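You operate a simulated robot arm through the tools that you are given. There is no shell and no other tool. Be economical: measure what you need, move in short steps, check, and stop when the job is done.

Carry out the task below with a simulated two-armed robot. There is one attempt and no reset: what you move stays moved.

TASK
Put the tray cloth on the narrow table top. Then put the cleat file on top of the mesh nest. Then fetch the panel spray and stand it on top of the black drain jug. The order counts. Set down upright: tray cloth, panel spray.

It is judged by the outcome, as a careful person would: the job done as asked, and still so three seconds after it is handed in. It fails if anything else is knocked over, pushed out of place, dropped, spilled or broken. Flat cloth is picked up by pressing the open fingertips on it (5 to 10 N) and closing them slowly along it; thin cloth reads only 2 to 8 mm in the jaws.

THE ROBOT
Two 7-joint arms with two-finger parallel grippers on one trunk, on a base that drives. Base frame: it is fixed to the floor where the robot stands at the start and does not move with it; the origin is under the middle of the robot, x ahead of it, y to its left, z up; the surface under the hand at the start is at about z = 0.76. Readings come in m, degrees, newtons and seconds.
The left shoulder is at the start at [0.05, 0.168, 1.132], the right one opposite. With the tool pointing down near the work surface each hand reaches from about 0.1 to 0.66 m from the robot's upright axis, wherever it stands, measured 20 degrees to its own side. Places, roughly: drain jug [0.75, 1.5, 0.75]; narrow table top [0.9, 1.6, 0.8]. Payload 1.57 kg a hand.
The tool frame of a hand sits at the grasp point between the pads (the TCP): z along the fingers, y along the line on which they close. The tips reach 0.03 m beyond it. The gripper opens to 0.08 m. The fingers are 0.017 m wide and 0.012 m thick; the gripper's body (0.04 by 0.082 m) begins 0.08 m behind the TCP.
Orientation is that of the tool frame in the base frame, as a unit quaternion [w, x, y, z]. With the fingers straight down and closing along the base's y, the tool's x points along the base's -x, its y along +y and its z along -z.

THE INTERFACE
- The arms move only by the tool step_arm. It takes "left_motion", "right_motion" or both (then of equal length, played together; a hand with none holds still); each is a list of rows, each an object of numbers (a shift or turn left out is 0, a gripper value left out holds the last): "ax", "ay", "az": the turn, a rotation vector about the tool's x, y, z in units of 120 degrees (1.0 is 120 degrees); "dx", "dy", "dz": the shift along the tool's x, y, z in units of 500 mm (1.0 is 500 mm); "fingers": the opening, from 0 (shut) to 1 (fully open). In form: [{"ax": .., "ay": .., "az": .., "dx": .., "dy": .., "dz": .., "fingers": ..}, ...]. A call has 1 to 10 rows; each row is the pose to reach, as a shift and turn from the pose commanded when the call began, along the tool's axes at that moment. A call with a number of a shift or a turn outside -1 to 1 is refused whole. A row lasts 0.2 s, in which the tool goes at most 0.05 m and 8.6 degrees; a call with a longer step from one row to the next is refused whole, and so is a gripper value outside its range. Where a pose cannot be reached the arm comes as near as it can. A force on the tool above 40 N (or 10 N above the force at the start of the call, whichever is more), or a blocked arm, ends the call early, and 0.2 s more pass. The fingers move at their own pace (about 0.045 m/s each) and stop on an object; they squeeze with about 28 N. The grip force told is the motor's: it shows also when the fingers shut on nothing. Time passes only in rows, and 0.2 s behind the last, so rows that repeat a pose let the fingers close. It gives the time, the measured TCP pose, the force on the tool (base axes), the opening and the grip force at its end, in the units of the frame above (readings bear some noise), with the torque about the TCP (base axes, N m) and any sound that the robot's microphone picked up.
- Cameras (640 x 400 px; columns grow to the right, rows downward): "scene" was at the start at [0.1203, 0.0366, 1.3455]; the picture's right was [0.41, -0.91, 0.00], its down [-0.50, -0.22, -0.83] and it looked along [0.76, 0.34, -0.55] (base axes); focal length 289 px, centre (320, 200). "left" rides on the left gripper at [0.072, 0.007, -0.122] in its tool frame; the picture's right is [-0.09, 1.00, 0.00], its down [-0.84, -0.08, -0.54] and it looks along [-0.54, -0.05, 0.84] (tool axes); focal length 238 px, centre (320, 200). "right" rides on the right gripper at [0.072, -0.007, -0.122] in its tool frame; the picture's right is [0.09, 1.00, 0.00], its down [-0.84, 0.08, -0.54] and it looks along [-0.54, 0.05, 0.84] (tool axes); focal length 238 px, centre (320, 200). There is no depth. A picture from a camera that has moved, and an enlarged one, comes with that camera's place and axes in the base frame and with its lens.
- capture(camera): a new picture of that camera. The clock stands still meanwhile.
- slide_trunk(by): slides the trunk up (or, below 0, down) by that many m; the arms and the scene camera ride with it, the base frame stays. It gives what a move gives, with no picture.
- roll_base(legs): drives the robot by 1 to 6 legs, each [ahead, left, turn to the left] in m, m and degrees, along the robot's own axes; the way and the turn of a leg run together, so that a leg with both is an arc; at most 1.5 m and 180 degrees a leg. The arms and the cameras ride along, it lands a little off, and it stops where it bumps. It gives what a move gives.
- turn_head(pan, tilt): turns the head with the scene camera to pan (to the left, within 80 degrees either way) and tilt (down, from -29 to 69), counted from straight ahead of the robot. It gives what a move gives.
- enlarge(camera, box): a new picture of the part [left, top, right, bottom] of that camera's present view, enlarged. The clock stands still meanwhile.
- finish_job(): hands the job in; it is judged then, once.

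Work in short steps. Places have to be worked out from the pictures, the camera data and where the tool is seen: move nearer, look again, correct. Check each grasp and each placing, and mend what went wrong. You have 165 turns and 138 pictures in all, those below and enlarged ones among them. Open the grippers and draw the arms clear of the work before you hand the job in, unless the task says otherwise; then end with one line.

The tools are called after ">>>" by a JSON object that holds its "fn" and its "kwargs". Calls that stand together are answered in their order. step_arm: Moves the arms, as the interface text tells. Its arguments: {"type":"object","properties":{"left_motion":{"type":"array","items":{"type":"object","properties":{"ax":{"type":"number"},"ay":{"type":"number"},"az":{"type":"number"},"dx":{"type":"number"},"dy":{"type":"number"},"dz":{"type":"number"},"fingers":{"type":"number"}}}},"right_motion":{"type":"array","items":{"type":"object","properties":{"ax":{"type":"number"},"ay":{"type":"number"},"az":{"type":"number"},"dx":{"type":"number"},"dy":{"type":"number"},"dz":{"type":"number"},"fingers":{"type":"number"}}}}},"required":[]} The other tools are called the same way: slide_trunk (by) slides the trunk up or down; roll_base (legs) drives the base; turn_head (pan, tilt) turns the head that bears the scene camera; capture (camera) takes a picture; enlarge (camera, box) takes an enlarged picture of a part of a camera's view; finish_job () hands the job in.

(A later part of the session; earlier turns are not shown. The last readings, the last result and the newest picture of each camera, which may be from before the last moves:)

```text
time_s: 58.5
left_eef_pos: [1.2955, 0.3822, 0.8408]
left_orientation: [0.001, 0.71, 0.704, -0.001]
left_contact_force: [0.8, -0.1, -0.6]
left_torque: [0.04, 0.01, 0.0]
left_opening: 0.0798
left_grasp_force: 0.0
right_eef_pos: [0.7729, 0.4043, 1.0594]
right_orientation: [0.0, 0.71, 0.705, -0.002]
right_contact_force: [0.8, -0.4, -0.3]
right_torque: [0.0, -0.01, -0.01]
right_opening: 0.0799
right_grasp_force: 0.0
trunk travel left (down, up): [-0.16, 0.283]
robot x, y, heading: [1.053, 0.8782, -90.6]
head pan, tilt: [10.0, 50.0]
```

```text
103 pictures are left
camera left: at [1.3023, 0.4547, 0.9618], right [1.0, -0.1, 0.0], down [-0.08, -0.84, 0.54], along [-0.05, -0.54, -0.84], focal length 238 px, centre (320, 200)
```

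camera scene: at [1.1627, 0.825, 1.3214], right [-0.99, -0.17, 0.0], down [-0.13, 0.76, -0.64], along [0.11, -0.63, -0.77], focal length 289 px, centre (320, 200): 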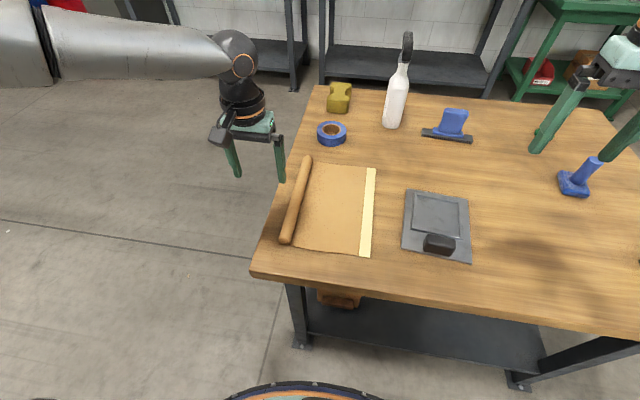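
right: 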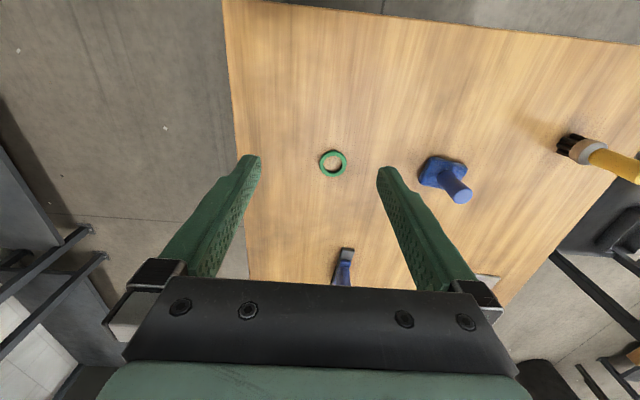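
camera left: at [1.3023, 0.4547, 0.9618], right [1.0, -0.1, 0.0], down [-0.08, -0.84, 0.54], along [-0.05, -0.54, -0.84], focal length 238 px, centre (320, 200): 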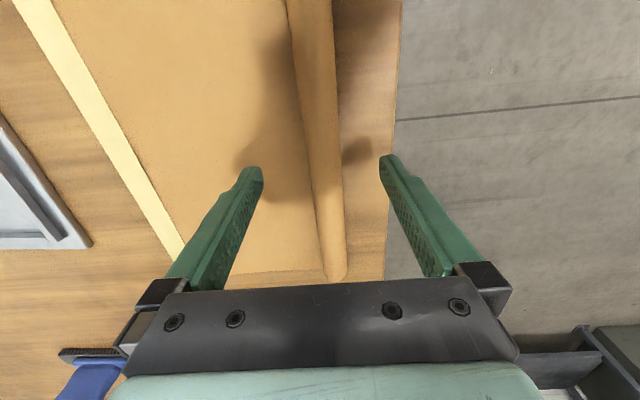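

The roll is centred between the fingers. I'll half-close and lower carefully toward contact.

>>> {"fn": "step_arm", "kwargs": {"left_motion": [{"fingers": 0.65}, {"dz": 0.03, "fingers": 0.65}, {"dz": 0.06, "fingers": 0.65}, {"dz": 0.08, "fingers": 0.65}, {"dz": 0.08, "fingers": 0.65}]}}

>>> {"fn": "step_arm", "kwargs": {"left_motion": [{"dz": 0.01}, {"dz": 0.02}, {"dz": 0.03}, {"dz": 0.04}]}}

>>> {"fn": "capture", "kwargs": {"camera": "left"}}

```text
time_s: 59.7
left_eef_pos: [1.2965, 0.3809, 0.8008]
left_orientation: [0.001, 0.709, 0.705, -0.001]
left_contact_force: [-1.1, 0.0, -0.2]
left_torque: [0.0, 0.04, -0.01]
left_opening: 0.0523
left_grasp_force: 0.1
right_eef_pos: [0.772, 0.4039, 1.0584]
right_orientation: [0.001, 0.709, 0.705, 0.0]
right_contact_force: [1.0, 0.6, 0.2]
right_torque: [0.02, 0.0, 0.02]
right_opening: 0.08
right_grasp_force: 0.1
trunk travel left (down, up): [-0.16, 0.283]
robot x, y, heading: [1.0539, 0.8821, -90.3]
head pan, tilt: [10.0, 50.0]
```

```text
time_s: 60.6
left_eef_pos: [1.294, 0.3806, 0.7933]
left_orientation: [0.003, 0.71, 0.705, -0.007]
left_contact_force: [1.2, 5.0, 16.9]
left_torque: [0.29, 0.42, -0.14]
left_opening: 0.0507
left_grasp_force: 0.0
right_eef_pos: [0.7712, 0.4045, 1.0582]
right_orientation: [0.001, 0.71, 0.705, 0.0]
right_contact_force: [0.5, -0.3, -1.8]
right_torque: [-0.04, -0.01, 0.02]
right_opening: 0.0797
right_grasp_force: 0.1
trunk travel left (down, up): [-0.16, 0.283]
robot x, y, heading: [1.0519, 0.8801, -90.3]
head pan, tilt: [10.0, 50.0]
stopped in row 4 (left hand): the force on the tool passed its limit at 44 N (the readings are from after the stop); the commanded pose is now the measured one
```

```text
102 pictures are left
camera left: at [1.3016, 0.4547, 0.9142], right [1.0, -0.1, 0.0], down [-0.08, -0.83, 0.55], along [-0.06, -0.55, -0.83], focal length 238 px, centre (320, 200)
```

left: 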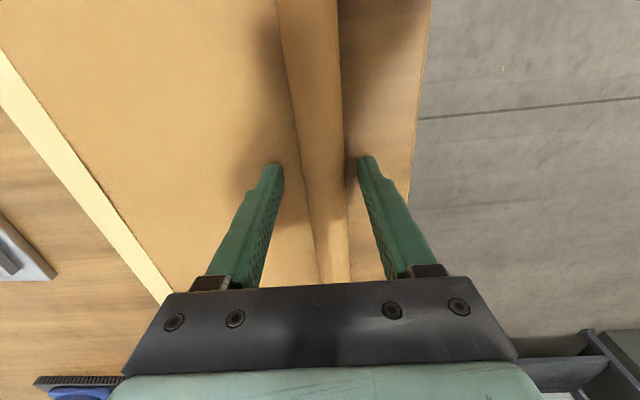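

Contact puts the table at z≈0.762. I'll lift 3 mm and close on the roll.

>>> {"fn": "step_arm", "kwargs": {"left_motion": [{"dz": -0.006, "fingers": 0.65}, {"dz": -0.006, "fingers": 0.4}, {"dz": -0.006, "fingers": 0.2}, {"dz": -0.006, "fingers": 0.0}, {"dz": -0.006, "fingers": 0.0}, {"dz": -0.006, "fingers": 0.0}]}}

>>> {"fn": "step_arm", "kwargs": {"left_motion": [{"dz": -0.02}, {"dz": -0.04}, {"dz": -0.06}]}}

>>> {"fn": "capture", "kwargs": {"camera": "scene"}}

>>> {"fn": "capture", "kwargs": {"camera": "left"}}

```text
time_s: 62.0
left_eef_pos: [1.296, 0.3804, 0.7931]
left_orientation: [0.003, 0.709, 0.705, -0.004]
left_contact_force: [5.6, -0.8, 12.3]
left_torque: [0.01, -0.15, 0.07]
left_opening: 0.0275
left_grasp_force: 27.9
right_eef_pos: [0.7716, 0.4052, 1.059]
right_orientation: [0.001, 0.71, 0.704, -0.001]
right_contact_force: [0.5, -0.2, -0.5]
right_torque: [0.0, 0.03, 0.01]
right_opening: 0.0799
right_grasp_force: 0.0
trunk travel left (down, up): [-0.16, 0.283]
robot x, y, heading: [1.0537, 0.8781, -90.3]
head pan, tilt: [10.0, 50.0]
```

```text
time_s: 62.8
left_eef_pos: [1.2955, 0.3804, 0.8222]
left_orientation: [0.001, 0.71, 0.704, -0.003]
left_contact_force: [0.3, -0.1, -0.8]
left_torque: [-0.01, -0.04, -0.03]
left_opening: 0.0273
left_grasp_force: 28.1
right_eef_pos: [0.7725, 0.4042, 1.0588]
right_orientation: [0.0, 0.71, 0.704, -0.001]
right_contact_force: [0.1, -1.0, 0.0]
right_torque: [-0.02, -0.01, -0.03]
right_opening: 0.08
right_grasp_force: 0.1
trunk travel left (down, up): [-0.16, 0.283]
robot x, y, heading: [1.0541, 0.8833, -90.6]
head pan, tilt: [10.0, 50.0]
```

```text
101 pictures are left
camera scene: at [1.0634, 0.7657, 1.1813], right [-0.99, -0.17, 0.0], down [-0.13, 0.76, -0.64], along [0.11, -0.63, -0.77], focal length 289 px, centre (320, 200)
```

scene: 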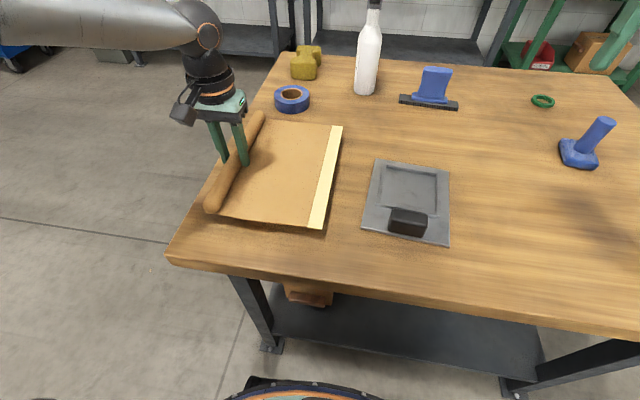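

```text
100 pictures are left
camera left: at [1.3023, 0.4544, 0.944], right [0.99, -0.1, 0.0], down [-0.08, -0.83, 0.55], along [-0.06, -0.55, -0.84], focal length 238 px, centre (320, 200)
```

left: 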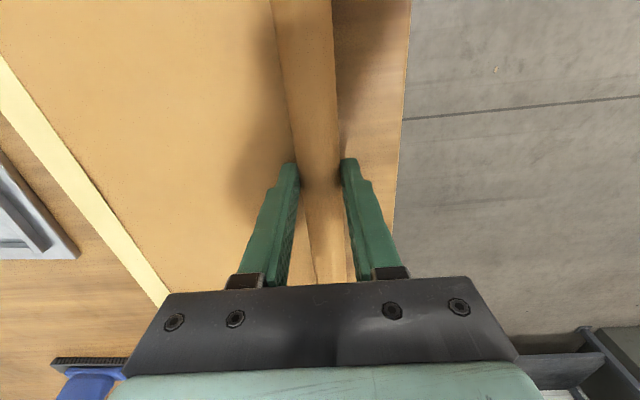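

Gripped at 27 mm. I'll raise it more to see how it behaves.

>>> {"fn": "step_arm", "kwargs": {"left_motion": [{"dz": -0.05}, {"dz": -0.1}, {"dz": -0.15}, {"dz": -0.2}]}}

>>> {"fn": "capture", "kwargs": {"camera": "scene"}}

```text
time_s: 63.8
left_eef_pos: [1.2951, 0.3819, 0.9227]
left_orientation: [0.002, 0.709, 0.705, -0.004]
left_contact_force: [-0.1, -0.3, -1.1]
left_torque: [0.02, -0.05, -0.01]
left_opening: 0.027
left_grasp_force: 27.9
right_eef_pos: [0.7722, 0.4049, 1.0579]
right_orientation: [0.001, 0.71, 0.705, 0.0]
right_contact_force: [0.4, -0.2, 0.4]
right_torque: [0.07, -0.02, 0.03]
right_opening: 0.0801
right_grasp_force: 0.1
trunk travel left (down, up): [-0.16, 0.283]
robot x, y, heading: [1.0483, 0.8827, -90.5]
head pan, tilt: [10.0, 50.0]
```

```text
99 pictures are left
camera scene: at [1.0633, 0.7657, 1.1813], right [-0.99, -0.17, 0.0], down [-0.13, 0.76, -0.64], along [0.11, -0.63, -0.77], focal length 289 px, centre (320, 200)
```

scene: 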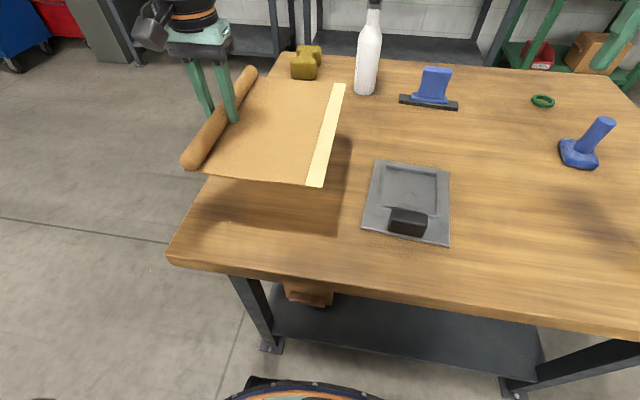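

It stays flat and is held firmly, so I'll treat it as the tray cloth. I'll raise it, back off to the middle of the gap, and turn 180° to face the narrow table.

>>> {"fn": "step_arm", "kwargs": {"left_motion": [{"dz": -0.08}, {"dz": -0.16}, {"dz": -0.24}, {"dz": -0.3}]}}

>>> {"fn": "roll_base", "kwargs": {"legs": [[-0.05, 0, 0], [0, 0, 90], [0, 0, 90.4]]}}

>>> {"fn": "turn_head", "kwargs": {"pan": 15, "tilt": 45}}

>>> {"fn": "capture", "kwargs": {"camera": "scene"}}

```text
time_s: 64.8
left_eef_pos: [1.3038, 0.3962, 1.0641]
left_orientation: [0.002, 0.709, 0.705, -0.004]
left_contact_force: [0.2, 0.1, -1.5]
left_torque: [0.05, -0.01, -0.01]
left_opening: 0.0273
left_grasp_force: 28.4
left hand out of reach, approached as far as the arm can: row 4
right_eef_pos: [0.771, 0.4056, 1.0584]
right_orientation: [0.0, 0.709, 0.705, -0.002]
right_contact_force: [-1.1, 0.8, 0.1]
right_torque: [0.0, 0.04, 0.0]
right_opening: 0.0798
right_grasp_force: 0.0
trunk travel left (down, up): [-0.16, 0.283]
robot x, y, heading: [1.0482, 0.8792, -90.7]
head pan, tilt: [10.0, 50.0]
```

```text
time_s: 73.5
left_eef_pos: [0.7706, 1.4013, 1.064]
left_orientation: [-0.005, 0.726, -0.688, -0.002]
left_contact_force: [0.6, 0.3, -1.5]
left_torque: [-0.02, 0.04, -0.03]
left_opening: 0.0273
left_grasp_force: 27.6
right_eef_pos: [1.3018, 1.4251, 1.0592]
right_orientation: [-0.001, 0.725, -0.688, 0.0]
right_contact_force: [0.5, 0.5, -0.1]
right_torque: [0.01, 0.0, -0.03]
right_opening: 0.0797
right_grasp_force: 0.1
trunk travel left (down, up): [-0.16, 0.283]
robot x, y, heading: [1.052, 0.93, 92.9]
head pan, tilt: [10.0, 50.0]
```

```text
time_s: 74.1
left_eef_pos: [0.7705, 1.401, 1.0634]
left_orientation: [-0.006, 0.726, -0.688, -0.002]
left_contact_force: [1.2, -0.2, -0.6]
left_torque: [-0.02, 0.05, 0.01]
left_opening: 0.0272
left_grasp_force: 28.3
right_eef_pos: [1.3012, 1.4242, 1.0583]
right_orientation: [-0.001, 0.726, -0.688, -0.001]
right_contact_force: [-1.5, -0.4, 0.2]
right_torque: [0.0, 0.01, -0.02]
right_opening: 0.0802
right_grasp_force: 0.1
trunk travel left (down, up): [-0.16, 0.283]
robot x, y, heading: [1.0536, 0.9337, 93.0]
head pan, tilt: [15.0, 45.0]
```

```text
98 pictures are left
camera scene: at [1.0235, 1.0493, 1.1882], right [0.95, 0.31, 0.0], down [0.22, -0.67, -0.71], along [-0.22, 0.67, -0.71], focal length 289 px, centre (320, 200)
```

scene: 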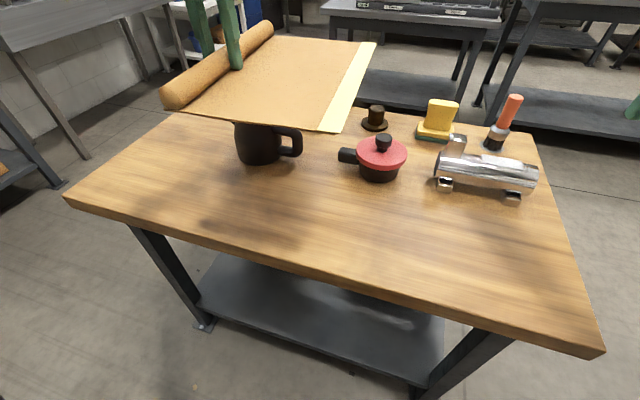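

Facing the narrow table, its front strip (y 1.29 to 1.52) is free. I'll turn the wrist about 87° so the roll runs along the front edge, at this safe height.

>>> {"fn": "step_arm", "kwargs": {"left_motion": [{"az": -0.07, "dx": 0.01}, {"az": -0.14, "dx": 0.02}, {"az": -0.21, "dx": 0.03}, {"az": -0.28, "dx": 0.04}, {"az": -0.35, "dx": 0.05}, {"az": -0.42, "dx": 0.06}, {"az": -0.49, "dx": 0.07}, {"az": -0.56, "dx": 0.08}, {"az": -0.63, "dx": 0.09}, {"az": -0.7, "dx": 0.1}]}}

>>> {"fn": "capture", "kwargs": {"camera": "scene"}}

```text
time_s: 76.3
left_eef_pos: [0.7746, 1.3513, 1.0623]
left_orientation: [-0.006, 1.0, -0.025, 0.002]
left_contact_force: [-0.8, 0.4, -0.3]
left_torque: [-0.08, 0.0, -0.02]
left_opening: 0.0272
left_grasp_force: 27.7
right_eef_pos: [1.3021, 1.4237, 1.0605]
right_orientation: [0.0, 0.726, -0.688, 0.0]
right_contact_force: [0.1, 0.1, -0.1]
right_torque: [0.03, 0.03, 0.01]
right_opening: 0.0801
right_grasp_force: 0.1
trunk travel left (down, up): [-0.16, 0.283]
robot x, y, heading: [1.0512, 0.9313, 93.0]
head pan, tilt: [15.0, 45.0]
```

```text
97 pictures are left
camera scene: at [1.0235, 1.0492, 1.1883], right [0.95, 0.31, 0.0], down [0.22, -0.67, -0.71], along [-0.22, 0.67, -0.71], focal length 289 px, centre (320, 200)
```

scene: 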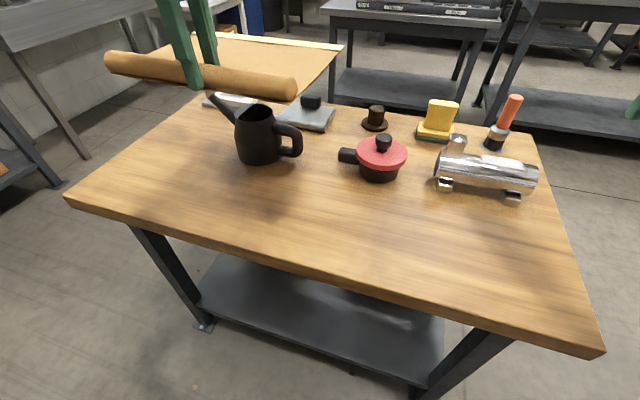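

The rotation worked. Now I'll strafe right about 0.25 m and square up.

>>> {"fn": "roll_base", "kwargs": {"legs": [[0, -0.25, -3]]}}

>>> {"fn": "capture", "kwargs": {"camera": "scene"}}

```text
time_s: 79.2
left_eef_pos: [1.051, 1.3711, 1.0626]
left_orientation: [-0.007, 0.999, -0.052, 0.003]
left_contact_force: [0.1, 0.4, -1.8]
left_torque: [-0.05, 0.01, 0.01]
left_opening: 0.0273
left_grasp_force: 27.9
right_eef_pos: [1.5814, 1.4169, 1.0584]
right_orientation: [0.0, 0.707, -0.707, -0.001]
right_contact_force: [-0.1, 0.1, -0.3]
right_torque: [0.03, 0.0, -0.02]
right_opening: 0.0797
right_grasp_force: 0.1
trunk travel left (down, up): [-0.16, 0.283]
robot x, y, heading: [1.3049, 0.9386, 90.0]
head pan, tilt: [15.0, 45.0]
```

```text
96 pictures are left
camera scene: at [1.283, 1.0575, 1.1882], right [0.97, 0.26, 0.0], down [0.18, -0.68, -0.71], along [-0.18, 0.68, -0.71], focal length 289 px, centre (320, 200)
```

scene: 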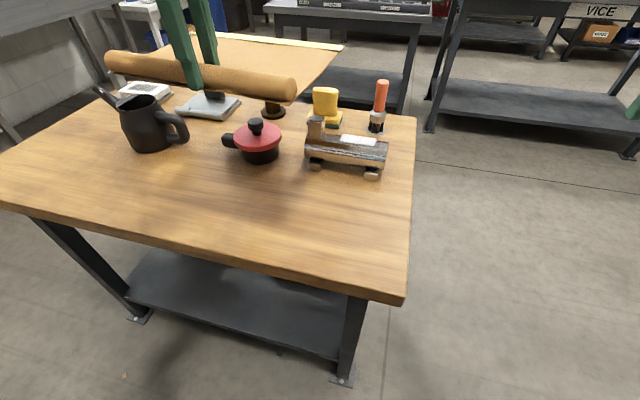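

I'll correct the 6° yaw, bring the roll to y≈1.338, and lower to just above the table.

>>> {"fn": "step_arm", "kwargs": {"left_motion": [{"az": -0.05, "dy": 0.066}, {"az": -0.05, "dy": 0.066, "dz": 0.09}, {"az": -0.05, "dy": 0.066, "dz": 0.18}, {"az": -0.05, "dy": 0.066, "dz": 0.27}, {"az": -0.05, "dy": 0.066, "dz": 0.36}, {"az": -0.05, "dy": 0.066, "dz": 0.44}]}}

>>> {"fn": "capture", "kwargs": {"camera": "scene"}}

```text
time_s: 80.6
left_eef_pos: [1.0484, 1.3411, 0.8426]
left_orientation: [-0.006, 1.0, 0.0, 0.003]
left_contact_force: [0.0, 0.2, -0.7]
left_torque: [-0.03, 0.02, -0.04]
left_opening: 0.0272
left_grasp_force: 27.8
right_eef_pos: [1.5811, 1.4175, 1.0578]
right_orientation: [0.0, -0.707, 0.707, 0.0]
right_contact_force: [-0.1, -0.4, 0.3]
right_torque: [0.01, 0.01, 0.02]
right_opening: 0.0798
right_grasp_force: 0.0
trunk travel left (down, up): [-0.16, 0.283]
robot x, y, heading: [1.3075, 0.9433, 90.2]
head pan, tilt: [15.0, 45.0]
```

```text
95 pictures are left
camera scene: at [1.2829, 1.0576, 1.1883], right [0.97, 0.26, 0.0], down [0.18, -0.68, -0.71], along [-0.18, 0.68, -0.71], focal length 289 px, centre (320, 200)
```

scene: 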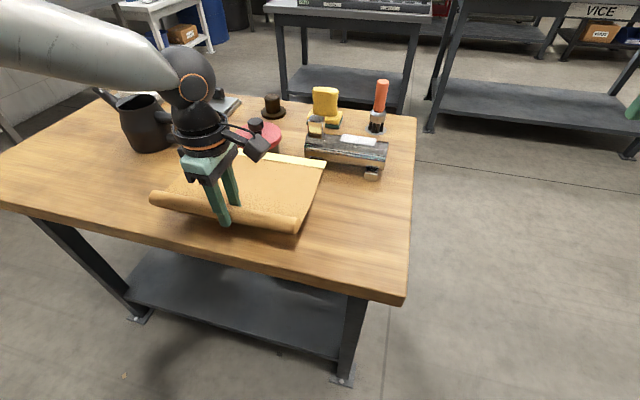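

Clear of the pot and the chrome piece (both start at y≈1.56). Lowering to contact.

>>> {"fn": "step_arm", "kwargs": {"left_motion": [{"dz": 0.04}, {"dz": 0.07}, {"dz": 0.085}, {"dz": 0.09}, {"dz": 0.095}, {"dz": 0.1}, {"dz": 0.105}]}}

>>> {"fn": "capture", "kwargs": {"camera": "left"}}

```text
time_s: 82.2
left_eef_pos: [1.0482, 1.3417, 0.7933]
left_orientation: [-0.009, 1.0, 0.0, 0.002]
left_contact_force: [-4.9, -1.6, 26.6]
left_torque: [-0.43, 0.25, 0.0]
left_opening: 0.0272
left_grasp_force: 27.6
right_eef_pos: [1.5819, 1.4163, 1.06]
right_orientation: [0.002, -0.707, 0.708, 0.001]
right_contact_force: [0.3, -0.3, 0.7]
right_torque: [0.0, 0.0, -0.01]
right_opening: 0.0801
right_grasp_force: 0.0
trunk travel left (down, up): [-0.16, 0.283]
robot x, y, heading: [1.3048, 0.9411, 90.0]
head pan, tilt: [15.0, 45.0]
```

```text
94 pictures are left
camera left: at [1.1196, 1.3348, 0.9155], right [-0.09, -1.0, -0.02], down [-0.84, 0.07, 0.54], along [-0.54, 0.07, -0.84], focal length 238 px, centre (320, 200)
```

left: 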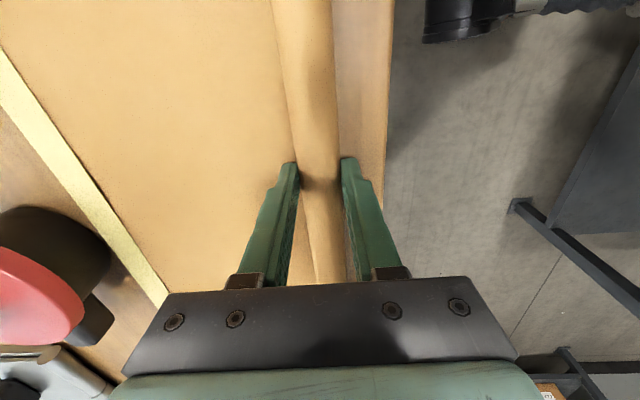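

It rests on the table and is clear of the pot. Ease up 2 mm, open and withdraw upward.

>>> {"fn": "step_arm", "kwargs": {"left_motion": [{"dz": -0.006}, {"dz": -0.008, "fingers": 0.5}, {"dz": -0.008, "fingers": 0.65}, {"dz": -0.008, "fingers": 0.65}, {"dz": -0.04}, {"dz": -0.12}, {"dz": -0.21}, {"dz": -0.3}, {"dz": -0.39}, {"dz": -0.48}]}}

>>> {"fn": "capture", "kwargs": {"camera": "scene"}}

```text
time_s: 84.4
left_eef_pos: [1.0476, 1.3385, 1.0317]
left_orientation: [-0.005, 1.0, -0.001, 0.003]
left_contact_force: [0.1, -0.3, 0.5]
left_torque: [0.0, 0.02, 0.01]
left_opening: 0.0519
left_grasp_force: 0.0
right_eef_pos: [1.5812, 1.4174, 1.059]
right_orientation: [-0.001, 0.707, -0.707, 0.0]
right_contact_force: [-0.2, -0.5, 0.0]
right_torque: [0.02, 0.0, 0.01]
right_opening: 0.0801
right_grasp_force: 0.0
trunk travel left (down, up): [-0.16, 0.283]
robot x, y, heading: [1.3045, 0.9358, 90.1]
head pan, tilt: [15.0, 45.0]
```

```text
93 pictures are left
camera scene: at [1.2831, 1.0573, 1.1882], right [0.97, 0.26, 0.0], down [0.18, -0.68, -0.71], along [-0.18, 0.68, -0.71], focal length 289 px, centre (320, 200)
```

scene: 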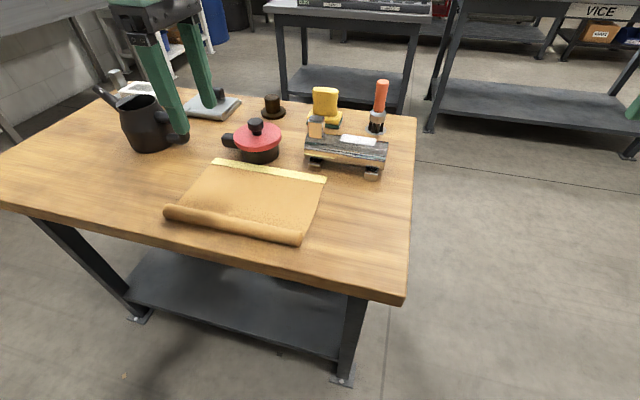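

The cloth is flat and right side up on the narrow table. To settle which one is the mesh nest I'll restore the wrist, strafe along, and look closely at the plates on this table.

>>> {"fn": "step_arm", "kwargs": {"left_motion": [{"az": 0.07, "fingers": 1}, {"az": 0.14}, {"az": 0.21}, {"az": 0.28}, {"az": 0.35}, {"az": 0.42}, {"az": 0.49}, {"az": 0.56}, {"az": 0.63}, {"az": 0.7}]}}

>>> {"fn": "roll_base", "kwargs": {"legs": [[0, 0.65, 0]]}}

>>> {"fn": "turn_head", "kwargs": {"pan": 5, "tilt": 35}}

>>> {"fn": "capture", "kwargs": {"camera": "scene"}}

```text
time_s: 86.6
left_eef_pos: [1.0474, 1.3381, 1.0295]
left_orientation: [-0.006, 0.742, -0.67, -0.001]
left_contact_force: [-0.6, -0.3, -0.2]
left_torque: [0.02, -0.02, 0.02]
left_opening: 0.0799
left_grasp_force: 0.0
right_eef_pos: [1.5813, 1.4167, 1.0588]
right_orientation: [0.001, -0.707, 0.707, 0.001]
right_contact_force: [0.7, -0.7, -0.2]
right_torque: [0.01, 0.01, -0.02]
right_opening: 0.0797
right_grasp_force: 0.1
trunk travel left (down, up): [-0.16, 0.283]
robot x, y, heading: [1.3065, 0.9401, 89.9]
head pan, tilt: [15.0, 45.0]
```

```text
time_s: 92.8
left_eef_pos: [0.3907, 1.3336, 1.029]
left_orientation: [-0.006, 0.746, -0.666, -0.002]
left_contact_force: [0.1, 0.3, 0.8]
left_torque: [-0.01, 0.0, 0.04]
left_opening: 0.0798
left_grasp_force: 0.1
right_eef_pos: [0.9232, 1.4173, 1.0595]
right_orientation: [0.0, 0.709, -0.705, 0.0]
right_contact_force: [0.4, 0.9, 0.7]
right_torque: [0.02, 0.03, 0.02]
right_opening: 0.0801
right_grasp_force: 0.0
trunk travel left (down, up): [-0.16, 0.283]
robot x, y, heading: [0.6493, 0.9349, 90.3]
head pan, tilt: [15.0, 45.0]
```

```text
time_s: 93.5
left_eef_pos: [0.3913, 1.3333, 1.0297]
left_orientation: [-0.006, 0.746, -0.666, -0.002]
left_contact_force: [1.2, -1.0, 0.4]
left_torque: [0.0, 0.01, 0.0]
left_opening: 0.0802
left_grasp_force: 0.0
right_eef_pos: [0.9253, 1.4176, 1.059]
right_orientation: [-0.001, 0.709, -0.705, 0.0]
right_contact_force: [-0.5, 0.0, -0.4]
right_torque: [-0.01, 0.02, 0.0]
right_opening: 0.0795
right_grasp_force: 0.1
trunk travel left (down, up): [-0.16, 0.283]
robot x, y, heading: [0.6519, 0.9392, 90.5]
head pan, tilt: [5.0, 35.0]
```

```text
92 pictures are left
camera scene: at [0.6413, 1.0636, 1.203], right [1.0, 0.1, 0.0], down [0.06, -0.57, -0.82], along [-0.08, 0.81, -0.57], focal length 289 px, centre (320, 200)
```

scene: 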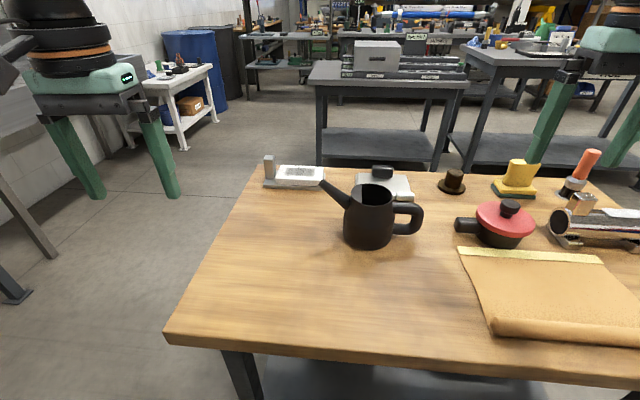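

>>> {"fn": "enlarge", "kwargs": {"camera": "scene", "box": [250, 140, 430, 255]}}

>>> {"fn": "enlarge", "kwargs": {"camera": "scene", "box": [255, 145, 335, 195]}}

>>> {"fn": "enlarge", "kwargs": {"camera": "scene", "box": [430, 135, 640, 265]}}

```text
3.48 times, centred on (340, 198) of scene
camera zoom: at [0.6413, 1.0636, 1.203], right [1.0, 0.1, 0.0], down [0.06, -0.57, -0.82], along [-0.08, 0.81, -0.57], focal length 1005 px, centre (250, 209)
```

zoom: 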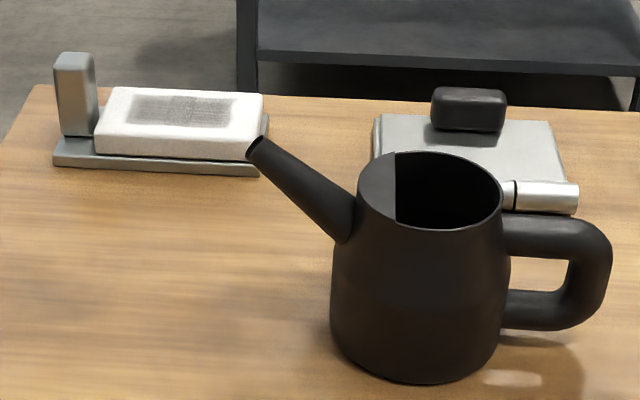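

```text
8.00 times, centred on (295, 170) of scene
camera zoom: at [0.6413, 1.0636, 1.203], right [1.0, 0.1, 0.0], down [0.06, -0.57, -0.82], along [-0.08, 0.81, -0.57], focal length 2312 px, centre (520, 440)
```

zoom: 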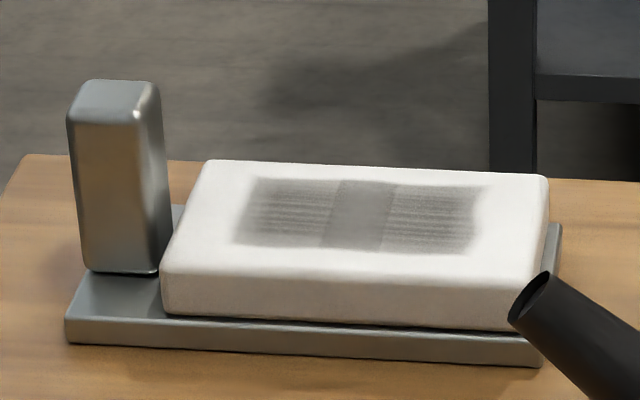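

```text
3.05 times, centred on (535, 200) of scene
camera zoom: at [0.6413, 1.0636, 1.203], right [1.0, 0.1, 0.0], down [0.06, -0.57, -0.82], along [-0.08, 0.81, -0.57], focal length 881 px, centre (-335, 200)
```

zoom: 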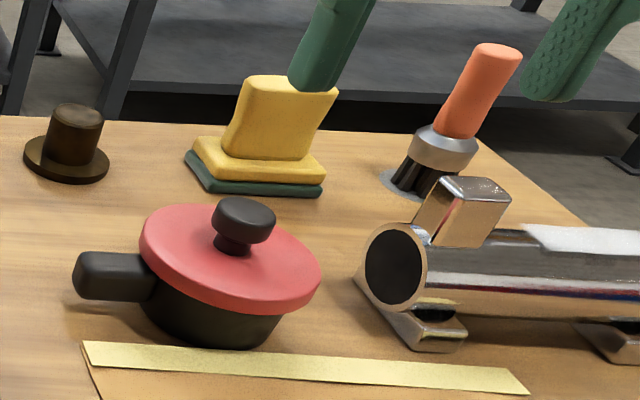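

The jug is hollow with a partial cover. The unlisted objects should all be on the start table, which suggests the framed plate there is the "nest". I'll turn back and inspect it and the file closely.

>>> {"fn": "roll_base", "kwargs": {"legs": [[0, 0, -90], [0, 0, -90], [0, 0.25, 0]]}}

>>> {"fn": "turn_head", "kwargs": {"pan": 0, "tilt": 45}}

>>> {"fn": "capture", "kwargs": {"camera": "scene"}}

```text
time_s: 104.0
left_eef_pos: [1.1521, 0.5274, 1.0292]
left_orientation: [0.001, 0.675, 0.738, -0.006]
left_contact_force: [0.7, 0.6, 0.2]
left_torque: [-0.03, 0.01, 0.02]
left_opening: 0.0799
left_grasp_force: 0.0
right_eef_pos: [0.616, 0.4578, 1.0593]
right_orientation: [0.0, 0.713, 0.701, -0.001]
right_contact_force: [-0.8, 0.2, 0.4]
right_torque: [0.04, 0.01, -0.01]
right_opening: 0.08
right_grasp_force: 0.0
trunk travel left (down, up): [-0.16, 0.283]
robot x, y, heading: [0.9009, 0.9322, -91.0]
head pan, tilt: [5.0, 35.0]
```

```text
time_s: 104.7
left_eef_pos: [1.1516, 0.528, 1.0294]
left_orientation: [0.002, 0.675, 0.738, -0.005]
left_contact_force: [-0.3, 0.2, 0.5]
left_torque: [-0.02, 0.0, -0.02]
left_opening: 0.0799
left_grasp_force: 0.1
right_eef_pos: [0.6165, 0.457, 1.0587]
right_orientation: [0.001, 0.713, 0.701, 0.0]
right_contact_force: [0.5, -0.7, -0.3]
right_torque: [-0.02, 0.02, 0.03]
right_opening: 0.0802
right_grasp_force: 0.1
trunk travel left (down, up): [-0.16, 0.283]
robot x, y, heading: [0.9002, 0.9317, -90.8]
head pan, tilt: [0.0, 45.0]
```

```text
88 pictures are left
camera scene: at [0.8971, 0.811, 1.1883], right [-1.0, 0.01, 0.0], down [0.01, 0.71, -0.71], along [-0.01, -0.71, -0.71], focal length 289 px, centre (320, 200)
```

scene: 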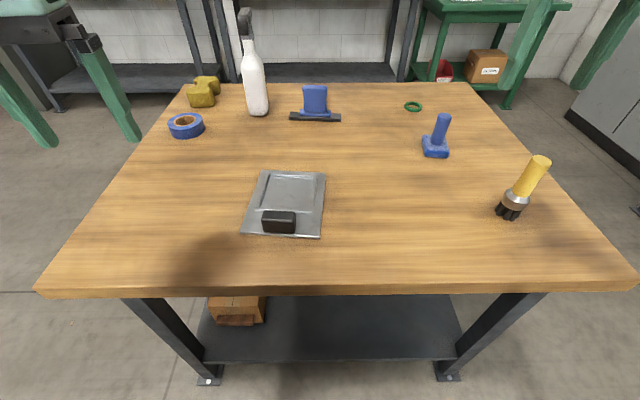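

>>> {"fn": "enlarge", "kwargs": {"camera": "scene", "box": [235, 160, 335, 240]}}

>>> {"fn": "enlarge", "kwargs": {"camera": "scene", "box": [230, 70, 350, 135]}}

>>> {"fn": "enlarge", "kwargs": {"camera": "scene", "box": [400, 90, 560, 230]}}

```text
5.00 times, centred on (285, 200) of scene
camera zoom: at [0.8971, 0.811, 1.1883], right [-1.0, 0.01, 0.0], down [0.01, 0.71, -0.71], along [-0.01, -0.71, -0.71], focal length 1445 px, centre (495, 200)
```

zoom: 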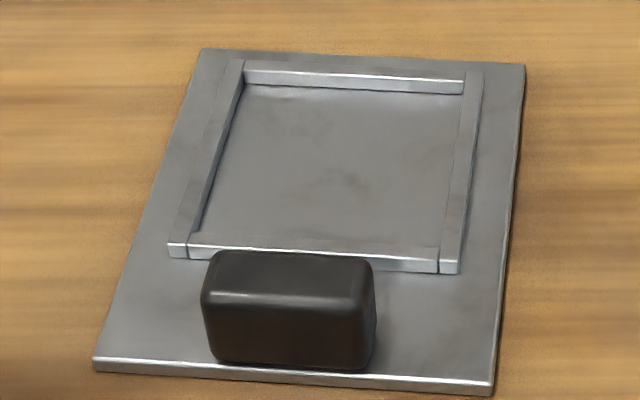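

```text
5.33 times, centred on (290, 102) of scene
camera zoom: at [0.8971, 0.811, 1.1883], right [-1.0, 0.01, 0.0], down [0.01, 0.71, -0.71], along [-0.01, -0.71, -0.71], focal length 1541 px, centre (480, 720)
```

zoom: 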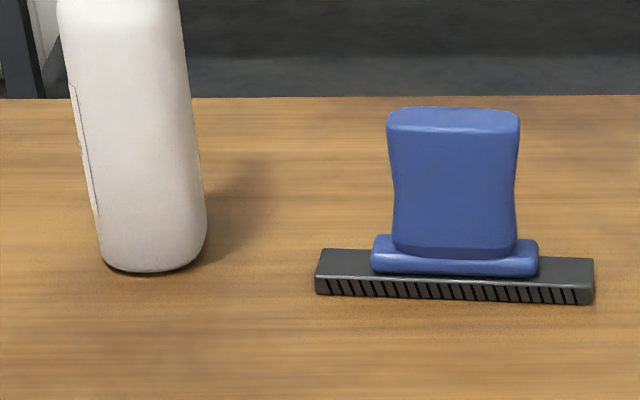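

```text
2.86 times, centred on (480, 160) of scene
camera zoom: at [0.8971, 0.811, 1.1883], right [-1.0, 0.01, 0.0], down [0.01, 0.71, -0.71], along [-0.01, -0.71, -0.71], focal length 826 px, centre (-137, 314)
```

zoom: 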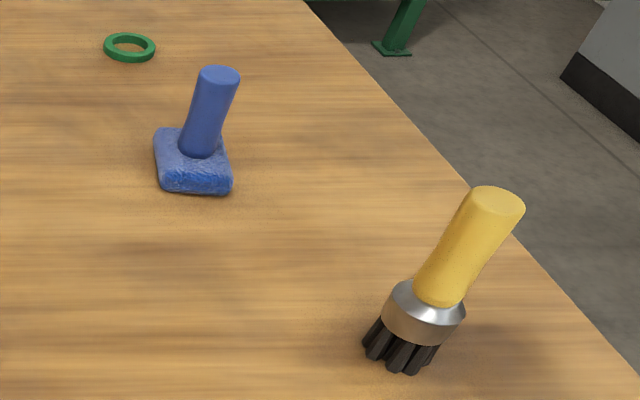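

The bar has diagonal file teeth, so it is the file. The blue post object has a fabric-like base, so I'll inspect it with the right wrist camera before trusting my cloth choice.

>>> {"fn": "step_arm", "kwargs": {"right_motion": [{"dz": 0.06}, {"dz": 0.12}, {"dz": 0.18}]}}

>>> {"fn": "capture", "kwargs": {"camera": "right"}}

```text
time_s: 105.5
left_eef_pos: [1.1505, 0.527, 1.0298]
left_orientation: [0.002, 0.674, 0.738, -0.005]
left_contact_force: [1.1, -0.1, 0.8]
left_torque: [0.03, -0.05, -0.02]
left_opening: 0.0801
left_grasp_force: 0.0
right_eef_pos: [0.6168, 0.4589, 0.9673]
right_orientation: [0.001, 0.713, 0.701, 0.0]
right_contact_force: [-0.8, -0.2, 0.5]
right_torque: [0.0, 0.0, -0.02]
right_opening: 0.0801
right_grasp_force: 0.1
trunk travel left (down, up): [-0.16, 0.283]
robot x, y, heading: [0.9015, 0.9315, -90.7]
head pan, tilt: [0.0, 45.0]
```

```text
84 pictures are left
camera right: at [0.6113, 0.5318, 1.0899], right [1.0, 0.08, 0.0], down [0.06, -0.84, 0.54], along [0.04, -0.54, -0.84], focal length 238 px, centre (320, 200)
```

right: 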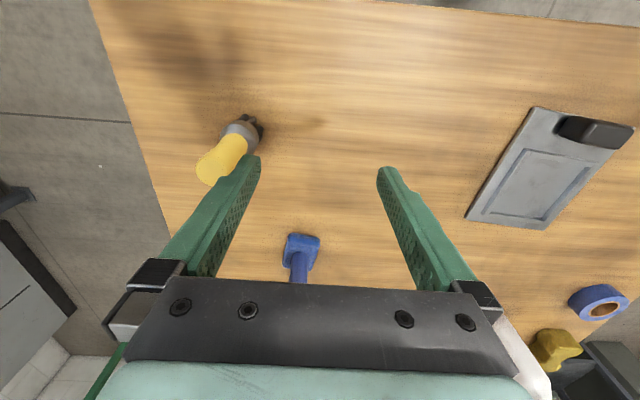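

>>> {"fn": "enlarge", "kwargs": {"camera": "scene", "box": [405, 100, 465, 165]}}

>>> {"fn": "enlarge", "kwargs": {"camera": "right", "box": [260, 215, 350, 290]}}

```text
6.15 times, centred on (435, 132) of scene
camera zoom: at [0.897, 0.8109, 1.1883], right [-1.0, 0.02, 0.0], down [0.01, 0.71, -0.71], along [-0.01, -0.71, -0.71], focal length 1778 px, centre (-388, 615)
```

zoom: 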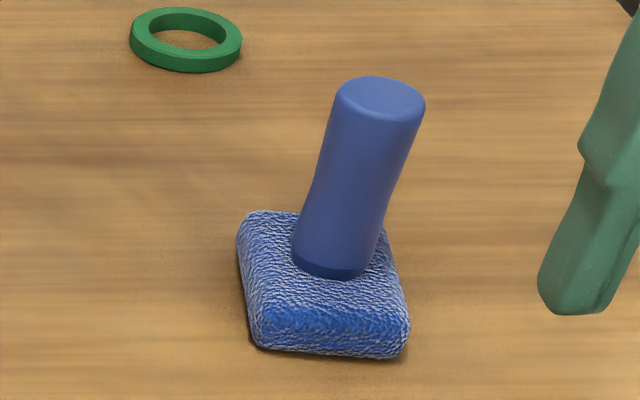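

```text
5.33 times, centred on (305, 252) of right
camera zoom: at [0.6113, 0.5318, 1.0899], right [1.0, 0.08, 0.0], down [0.06, -0.84, 0.54], along [0.04, -0.54, -0.84], focal length 1271 px, centre (400, -80)
```

zoom: 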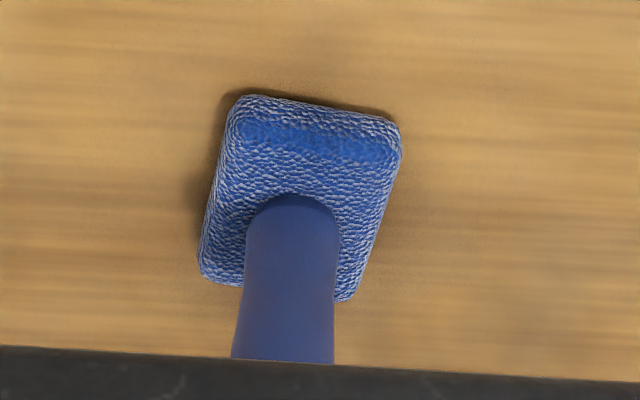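

That pad is terry-cloth textured, with an upright handle, so it is the real "tray cloth". The tan sheet is masking paper and must go back exactly where it was (TCP 1.2955, 0.3805, roll along y). I'll go back for it.

>>> {"fn": "step_arm", "kwargs": {"right_motion": [{"dz": -0.06}, {"dz": -0.12}, {"dz": -0.18}]}}

>>> {"fn": "roll_base", "kwargs": {"legs": [[0, 0.4, 0.8], [0, 0, 90], [0, 0, 90]]}}

>>> {"fn": "step_arm", "kwargs": {"left_motion": [{"az": -0.07}, {"az": -0.14}, {"az": -0.21}, {"az": -0.28}, {"az": -0.35}, {"az": -0.42}, {"az": -0.49}, {"az": -0.56}, {"az": -0.63}, {"az": -0.69}]}}

>>> {"fn": "capture", "kwargs": {"camera": "left"}}

```text
time_s: 106.3
left_eef_pos: [1.1508, 0.5268, 1.029]
left_orientation: [0.001, 0.675, 0.738, -0.006]
left_contact_force: [0.3, 1.4, -0.3]
left_torque: [0.01, 0.0, 0.02]
left_opening: 0.08
left_grasp_force: 0.1
right_eef_pos: [0.6166, 0.4599, 1.0599]
right_orientation: [0.001, 0.713, 0.702, -0.001]
right_contact_force: [0.1, 0.9, 0.0]
right_torque: [0.01, 0.0, -0.01]
right_opening: 0.0802
right_grasp_force: 0.1
trunk travel left (down, up): [-0.16, 0.283]
robot x, y, heading: [0.8992, 0.9337, -91.0]
head pan, tilt: [0.0, 45.0]
```

```text
time_s: 118.0
left_eef_pos: [1.0535, 1.3306, 1.0283]
left_orientation: [-0.005, 0.741, -0.672, -0.003]
left_contact_force: [-0.3, -0.3, -0.3]
left_torque: [0.03, 0.01, -0.03]
left_opening: 0.0802
left_grasp_force: 0.0
right_eef_pos: [1.5874, 1.4044, 1.0594]
right_orientation: [0.001, -0.705, 0.71, 0.001]
right_contact_force: [-0.1, 0.5, 1.1]
right_torque: [-0.02, -0.01, -0.01]
right_opening: 0.0802
right_grasp_force: 0.0
trunk travel left (down, up): [-0.16, 0.283]
robot x, y, heading: [1.3115, 0.927, 89.5]
head pan, tilt: [0.0, 45.0]
```

```text
time_s: 120.2
left_eef_pos: [1.0532, 1.3308, 1.0295]
left_orientation: [-0.005, 1.0, -0.012, 0.003]
left_contact_force: [1.2, -0.7, -0.4]
left_torque: [-0.02, 0.03, 0.02]
left_opening: 0.0801
left_grasp_force: 0.2
right_eef_pos: [1.587, 1.4044, 1.0598]
right_orientation: [0.001, -0.705, 0.71, 0.0]
right_contact_force: [-0.9, 0.4, 0.2]
right_torque: [0.0, 0.0, 0.01]
right_opening: 0.0798
right_grasp_force: 0.2
trunk travel left (down, up): [-0.16, 0.283]
robot x, y, heading: [1.3068, 0.9286, 89.6]
head pan, tilt: [0.0, 45.0]
```

```text
81 pictures are left
camera left: at [1.1232, 1.3224, 1.1518], right [-0.12, -0.99, -0.01], down [-0.84, 0.09, 0.54], along [-0.53, 0.07, -0.84], focal length 238 px, centre (320, 200)
```

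left: 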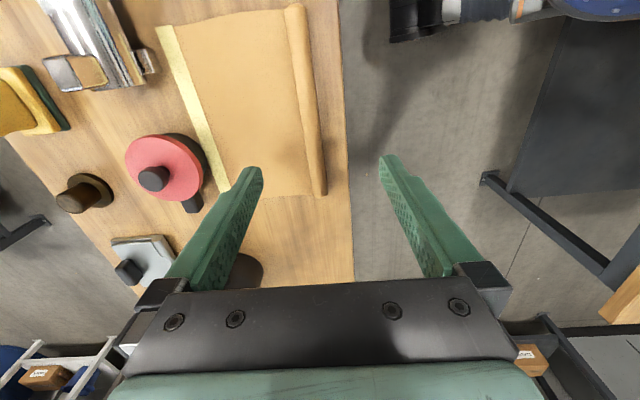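

The roll is near (1.048, 1.345). I'll descend partway with a small correction and recheck.

>>> {"fn": "step_arm", "kwargs": {"left_motion": [{"az": -0.011, "dx": -0.01, "dy": -0.022, "fingers": 0.65}, {"az": -0.011, "dx": -0.01, "dy": -0.022, "dz": 0.09}, {"az": -0.011, "dx": -0.01, "dy": -0.022, "dz": 0.18}, {"az": -0.011, "dx": -0.01, "dy": -0.022, "dz": 0.27}, {"az": -0.011, "dx": -0.01, "dy": -0.022, "dz": 0.34}]}}

>>> {"fn": "capture", "kwargs": {"camera": "left"}}

```text
time_s: 121.4
left_eef_pos: [1.0497, 1.3435, 0.8605]
left_orientation: [-0.007, 1.0, -0.001, 0.004]
left_contact_force: [-0.3, 0.2, -0.5]
left_torque: [-0.02, 0.02, -0.04]
left_opening: 0.0519
left_grasp_force: 0.1
right_eef_pos: [1.5874, 1.4049, 1.0597]
right_orientation: [0.0, -0.705, 0.71, 0.0]
right_contact_force: [-0.9, 0.1, 0.6]
right_torque: [0.01, -0.01, 0.0]
right_opening: 0.0801
right_grasp_force: 0.0
trunk travel left (down, up): [-0.16, 0.283]
robot x, y, heading: [1.3063, 0.9269, 89.8]
head pan, tilt: [0.0, 45.0]
```

```text
80 pictures are left
camera left: at [1.1203, 1.3366, 0.9813], right [-0.1, -1.0, -0.01], down [-0.84, 0.07, 0.54], along [-0.53, 0.06, -0.84], focal length 238 px, centre (320, 200)
```

left: 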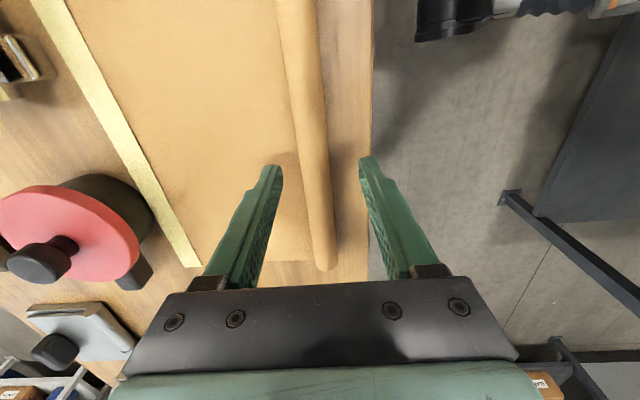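

>>> {"fn": "step_arm", "kwargs": {"left_motion": [{"dx": -0.003, "dy": -0.006, "dz": 0.06}, {"dx": -0.003, "dy": -0.006, "dz": 0.1}, {"dx": -0.003, "dy": -0.006, "dz": 0.12}, {"dx": -0.003, "dy": -0.006, "dz": 0.127}, {"dx": -0.003, "dy": -0.006, "dz": 0.127, "fingers": 0.4}, {"dx": -0.003, "dy": -0.006, "dz": 0.127, "fingers": 0.2}, {"dx": -0.003, "dy": -0.006, "dz": 0.127, "fingers": 0.0}, {"dx": -0.003, "dy": -0.006, "dz": 0.127, "fingers": 0.0}, {"dx": -0.003, "dy": -0.006, "dz": 0.127, "fingers": 0.0}]}}

```text
time_s: 123.4
left_eef_pos: [1.0474, 1.3469, 0.796]
left_orientation: [-0.006, 1.0, -0.002, 0.002]
left_contact_force: [-0.1, 0.8, -0.1]
left_torque: [-0.07, -0.03, -0.06]
left_opening: 0.0274
left_grasp_force: 27.6
right_eef_pos: [1.5871, 1.4046, 1.0593]
right_orientation: [0.0, -0.705, 0.709, 0.002]
right_contact_force: [-0.2, 0.0, -0.2]
right_torque: [-0.01, 0.01, 0.01]
right_opening: 0.0802
right_grasp_force: 0.0
trunk travel left (down, up): [-0.16, 0.283]
robot x, y, heading: [1.309, 0.9327, 89.6]
head pan, tilt: [0.0, 45.0]
```

Regripped at 27 mm. Lift and turn the wrist back.

>>> {"fn": "step_arm", "kwargs": {"left_motion": [{"dz": -0.03}, {"dz": -0.12}, {"dz": -0.21}, {"dz": -0.3}, {"dz": -0.39}, {"dz": -0.48}, {"dz": -0.54}]}}

>>> {"fn": "step_arm", "kwargs": {"left_motion": [{"az": 0.07}, {"az": 0.14}, {"az": 0.21}, {"az": 0.28}, {"az": 0.35}, {"az": 0.42}, {"az": 0.49}, {"az": 0.56}, {"az": 0.63}, {"az": 0.7}]}}

>>> {"fn": "roll_base", "kwargs": {"legs": [[0, 0, -90], [0, 0, -90], [0, -0.25, 0]]}}

>>> {"fn": "capture", "kwargs": {"camera": "scene"}}

```text
time_s: 125.0
left_eef_pos: [1.0477, 1.3454, 1.0662]
left_orientation: [-0.005, 1.0, -0.002, 0.003]
left_contact_force: [-0.3, 0.9, -0.7]
left_torque: [-0.04, -0.02, 0.0]
left_opening: 0.0272
left_grasp_force: 27.8
right_eef_pos: [1.5877, 1.405, 1.0585]
right_orientation: [0.0, -0.705, 0.709, 0.0]
right_contact_force: [-0.6, 0.5, -0.6]
right_torque: [-0.06, -0.01, 0.0]
right_opening: 0.08
right_grasp_force: 0.1
trunk travel left (down, up): [-0.16, 0.283]
robot x, y, heading: [1.3034, 0.9279, 89.9]
head pan, tilt: [0.0, 45.0]
```

```text
time_s: 127.2
left_eef_pos: [1.0454, 1.344, 1.0659]
left_orientation: [-0.006, 0.74, -0.672, -0.003]
left_contact_force: [0.9, 0.2, -0.7]
left_torque: [-0.03, 0.02, 0.04]
left_opening: 0.0269
left_grasp_force: 28.1
right_eef_pos: [1.5865, 1.4051, 1.0589]
right_orientation: [0.0, -0.704, 0.71, 0.001]
right_contact_force: [-0.2, 0.4, 0.9]
right_torque: [0.0, 0.0, -0.03]
right_opening: 0.0801
right_grasp_force: 0.0
trunk travel left (down, up): [-0.16, 0.283]
robot x, y, heading: [1.3079, 0.9305, 89.9]
head pan, tilt: [0.0, 45.0]
```

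```text
time_s: 137.6
left_eef_pos: [1.3375, 0.516, 1.0679]
left_orientation: [0.002, 0.652, 0.758, -0.005]
left_contact_force: [0.5, -0.7, -1.6]
left_torque: [0.0, 0.01, 0.03]
left_opening: 0.0273
left_grasp_force: 27.3
right_eef_pos: [0.8001, 0.4296, 1.0593]
right_orientation: [0.001, 0.692, 0.722, 0.0]
right_contact_force: [0.4, 0.5, 0.1]
right_torque: [0.0, -0.02, 0.0]
right_opening: 0.0799
right_grasp_force: 0.0
trunk travel left (down, up): [-0.16, 0.283]
robot x, y, heading: [1.0586, 0.9201, -87.7]
head pan, tilt: [0.0, 45.0]
```

```text
79 pictures are left
camera scene: at [1.0602, 0.7972, 1.1882], right [-1.0, -0.04, 0.0], down [-0.03, 0.71, -0.71], along [0.03, -0.71, -0.71], focal length 289 px, centre (320, 200)
```

scene: 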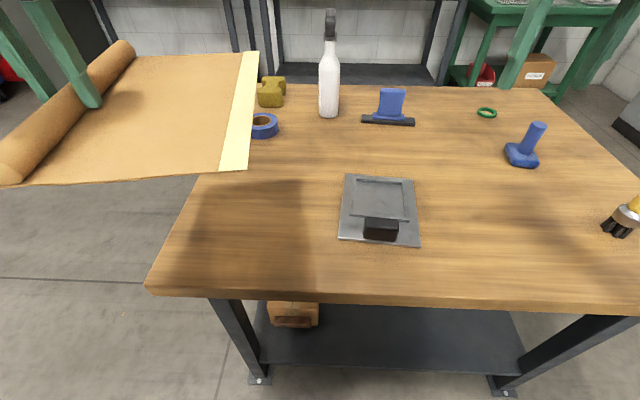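

Base sits at heading −87.7°. I'll square up and move a bit ahead, then fine tune with the arm.

>>> {"fn": "roll_base", "kwargs": {"legs": [[0.04, 0, -2.5]]}}

```text
time_s: 138.5
left_eef_pos: [1.3204, 0.4645, 1.0653]
left_orientation: [0.003, 0.669, 0.744, -0.006]
left_contact_force: [0.4, -0.5, -1.0]
left_torque: [0.03, -0.02, 0.01]
left_opening: 0.0271
left_grasp_force: 27.9
right_eef_pos: [0.7812, 0.4016, 1.0587]
right_orientation: [0.0, 0.707, 0.707, 0.0]
right_contact_force: [0.3, -0.4, 0.4]
right_torque: [0.01, 0.0, -0.01]
right_opening: 0.0797
right_grasp_force: 0.1
trunk travel left (down, up): [-0.16, 0.283]
robot x, y, heading: [1.0604, 0.8781, -90.0]
head pan, tilt: [0.0, 45.0]
```

>>> {"fn": "step_arm", "kwargs": {"left_motion": [{"az": 0.0535, "dx": -0.03, "dy": -0.03, "dz": 0.05}, {"az": 0.0535, "dx": -0.08, "dy": -0.06, "dz": 0.11}, {"az": 0.0535, "dx": -0.14, "dy": -0.067, "dz": 0.17}, {"az": 0.0535, "dx": -0.162, "dy": -0.067, "dz": 0.25}, {"az": 0.0535, "dx": -0.162, "dy": -0.067, "dz": 0.34}, {"az": 0.0535, "dx": -0.162, "dy": -0.067, "dz": 0.41}]}}

>>> {"fn": "capture", "kwargs": {"camera": "scene"}}

```text
time_s: 139.9
left_eef_pos: [1.2951, 0.3787, 0.8619]
left_orientation: [0.003, 0.708, 0.706, -0.006]
left_contact_force: [-0.1, 0.8, 0.0]
left_torque: [0.0, -0.04, -0.05]
left_opening: 0.027
left_grasp_force: 27.9
right_eef_pos: [0.7812, 0.4023, 1.0596]
right_orientation: [0.001, 0.707, 0.707, -0.001]
right_contact_force: [-0.5, 0.5, -0.1]
right_torque: [0.0, 0.02, 0.0]
right_opening: 0.0801
right_grasp_force: 0.1
trunk travel left (down, up): [-0.16, 0.283]
robot x, y, heading: [1.06, 0.8768, -89.8]
head pan, tilt: [0.0, 45.0]
```

```text
78 pictures are left
camera scene: at [1.056, 0.7577, 1.1882], right [-1.0, 0.0, 0.0], down [0.0, 0.71, -0.71], along [0.0, -0.71, -0.71], focal length 289 px, centre (320, 200)
```

scene: 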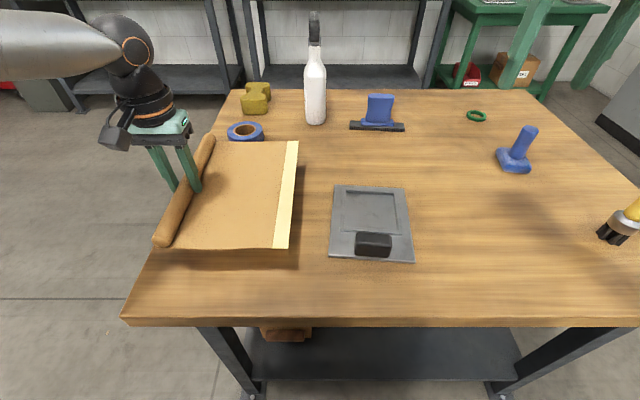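

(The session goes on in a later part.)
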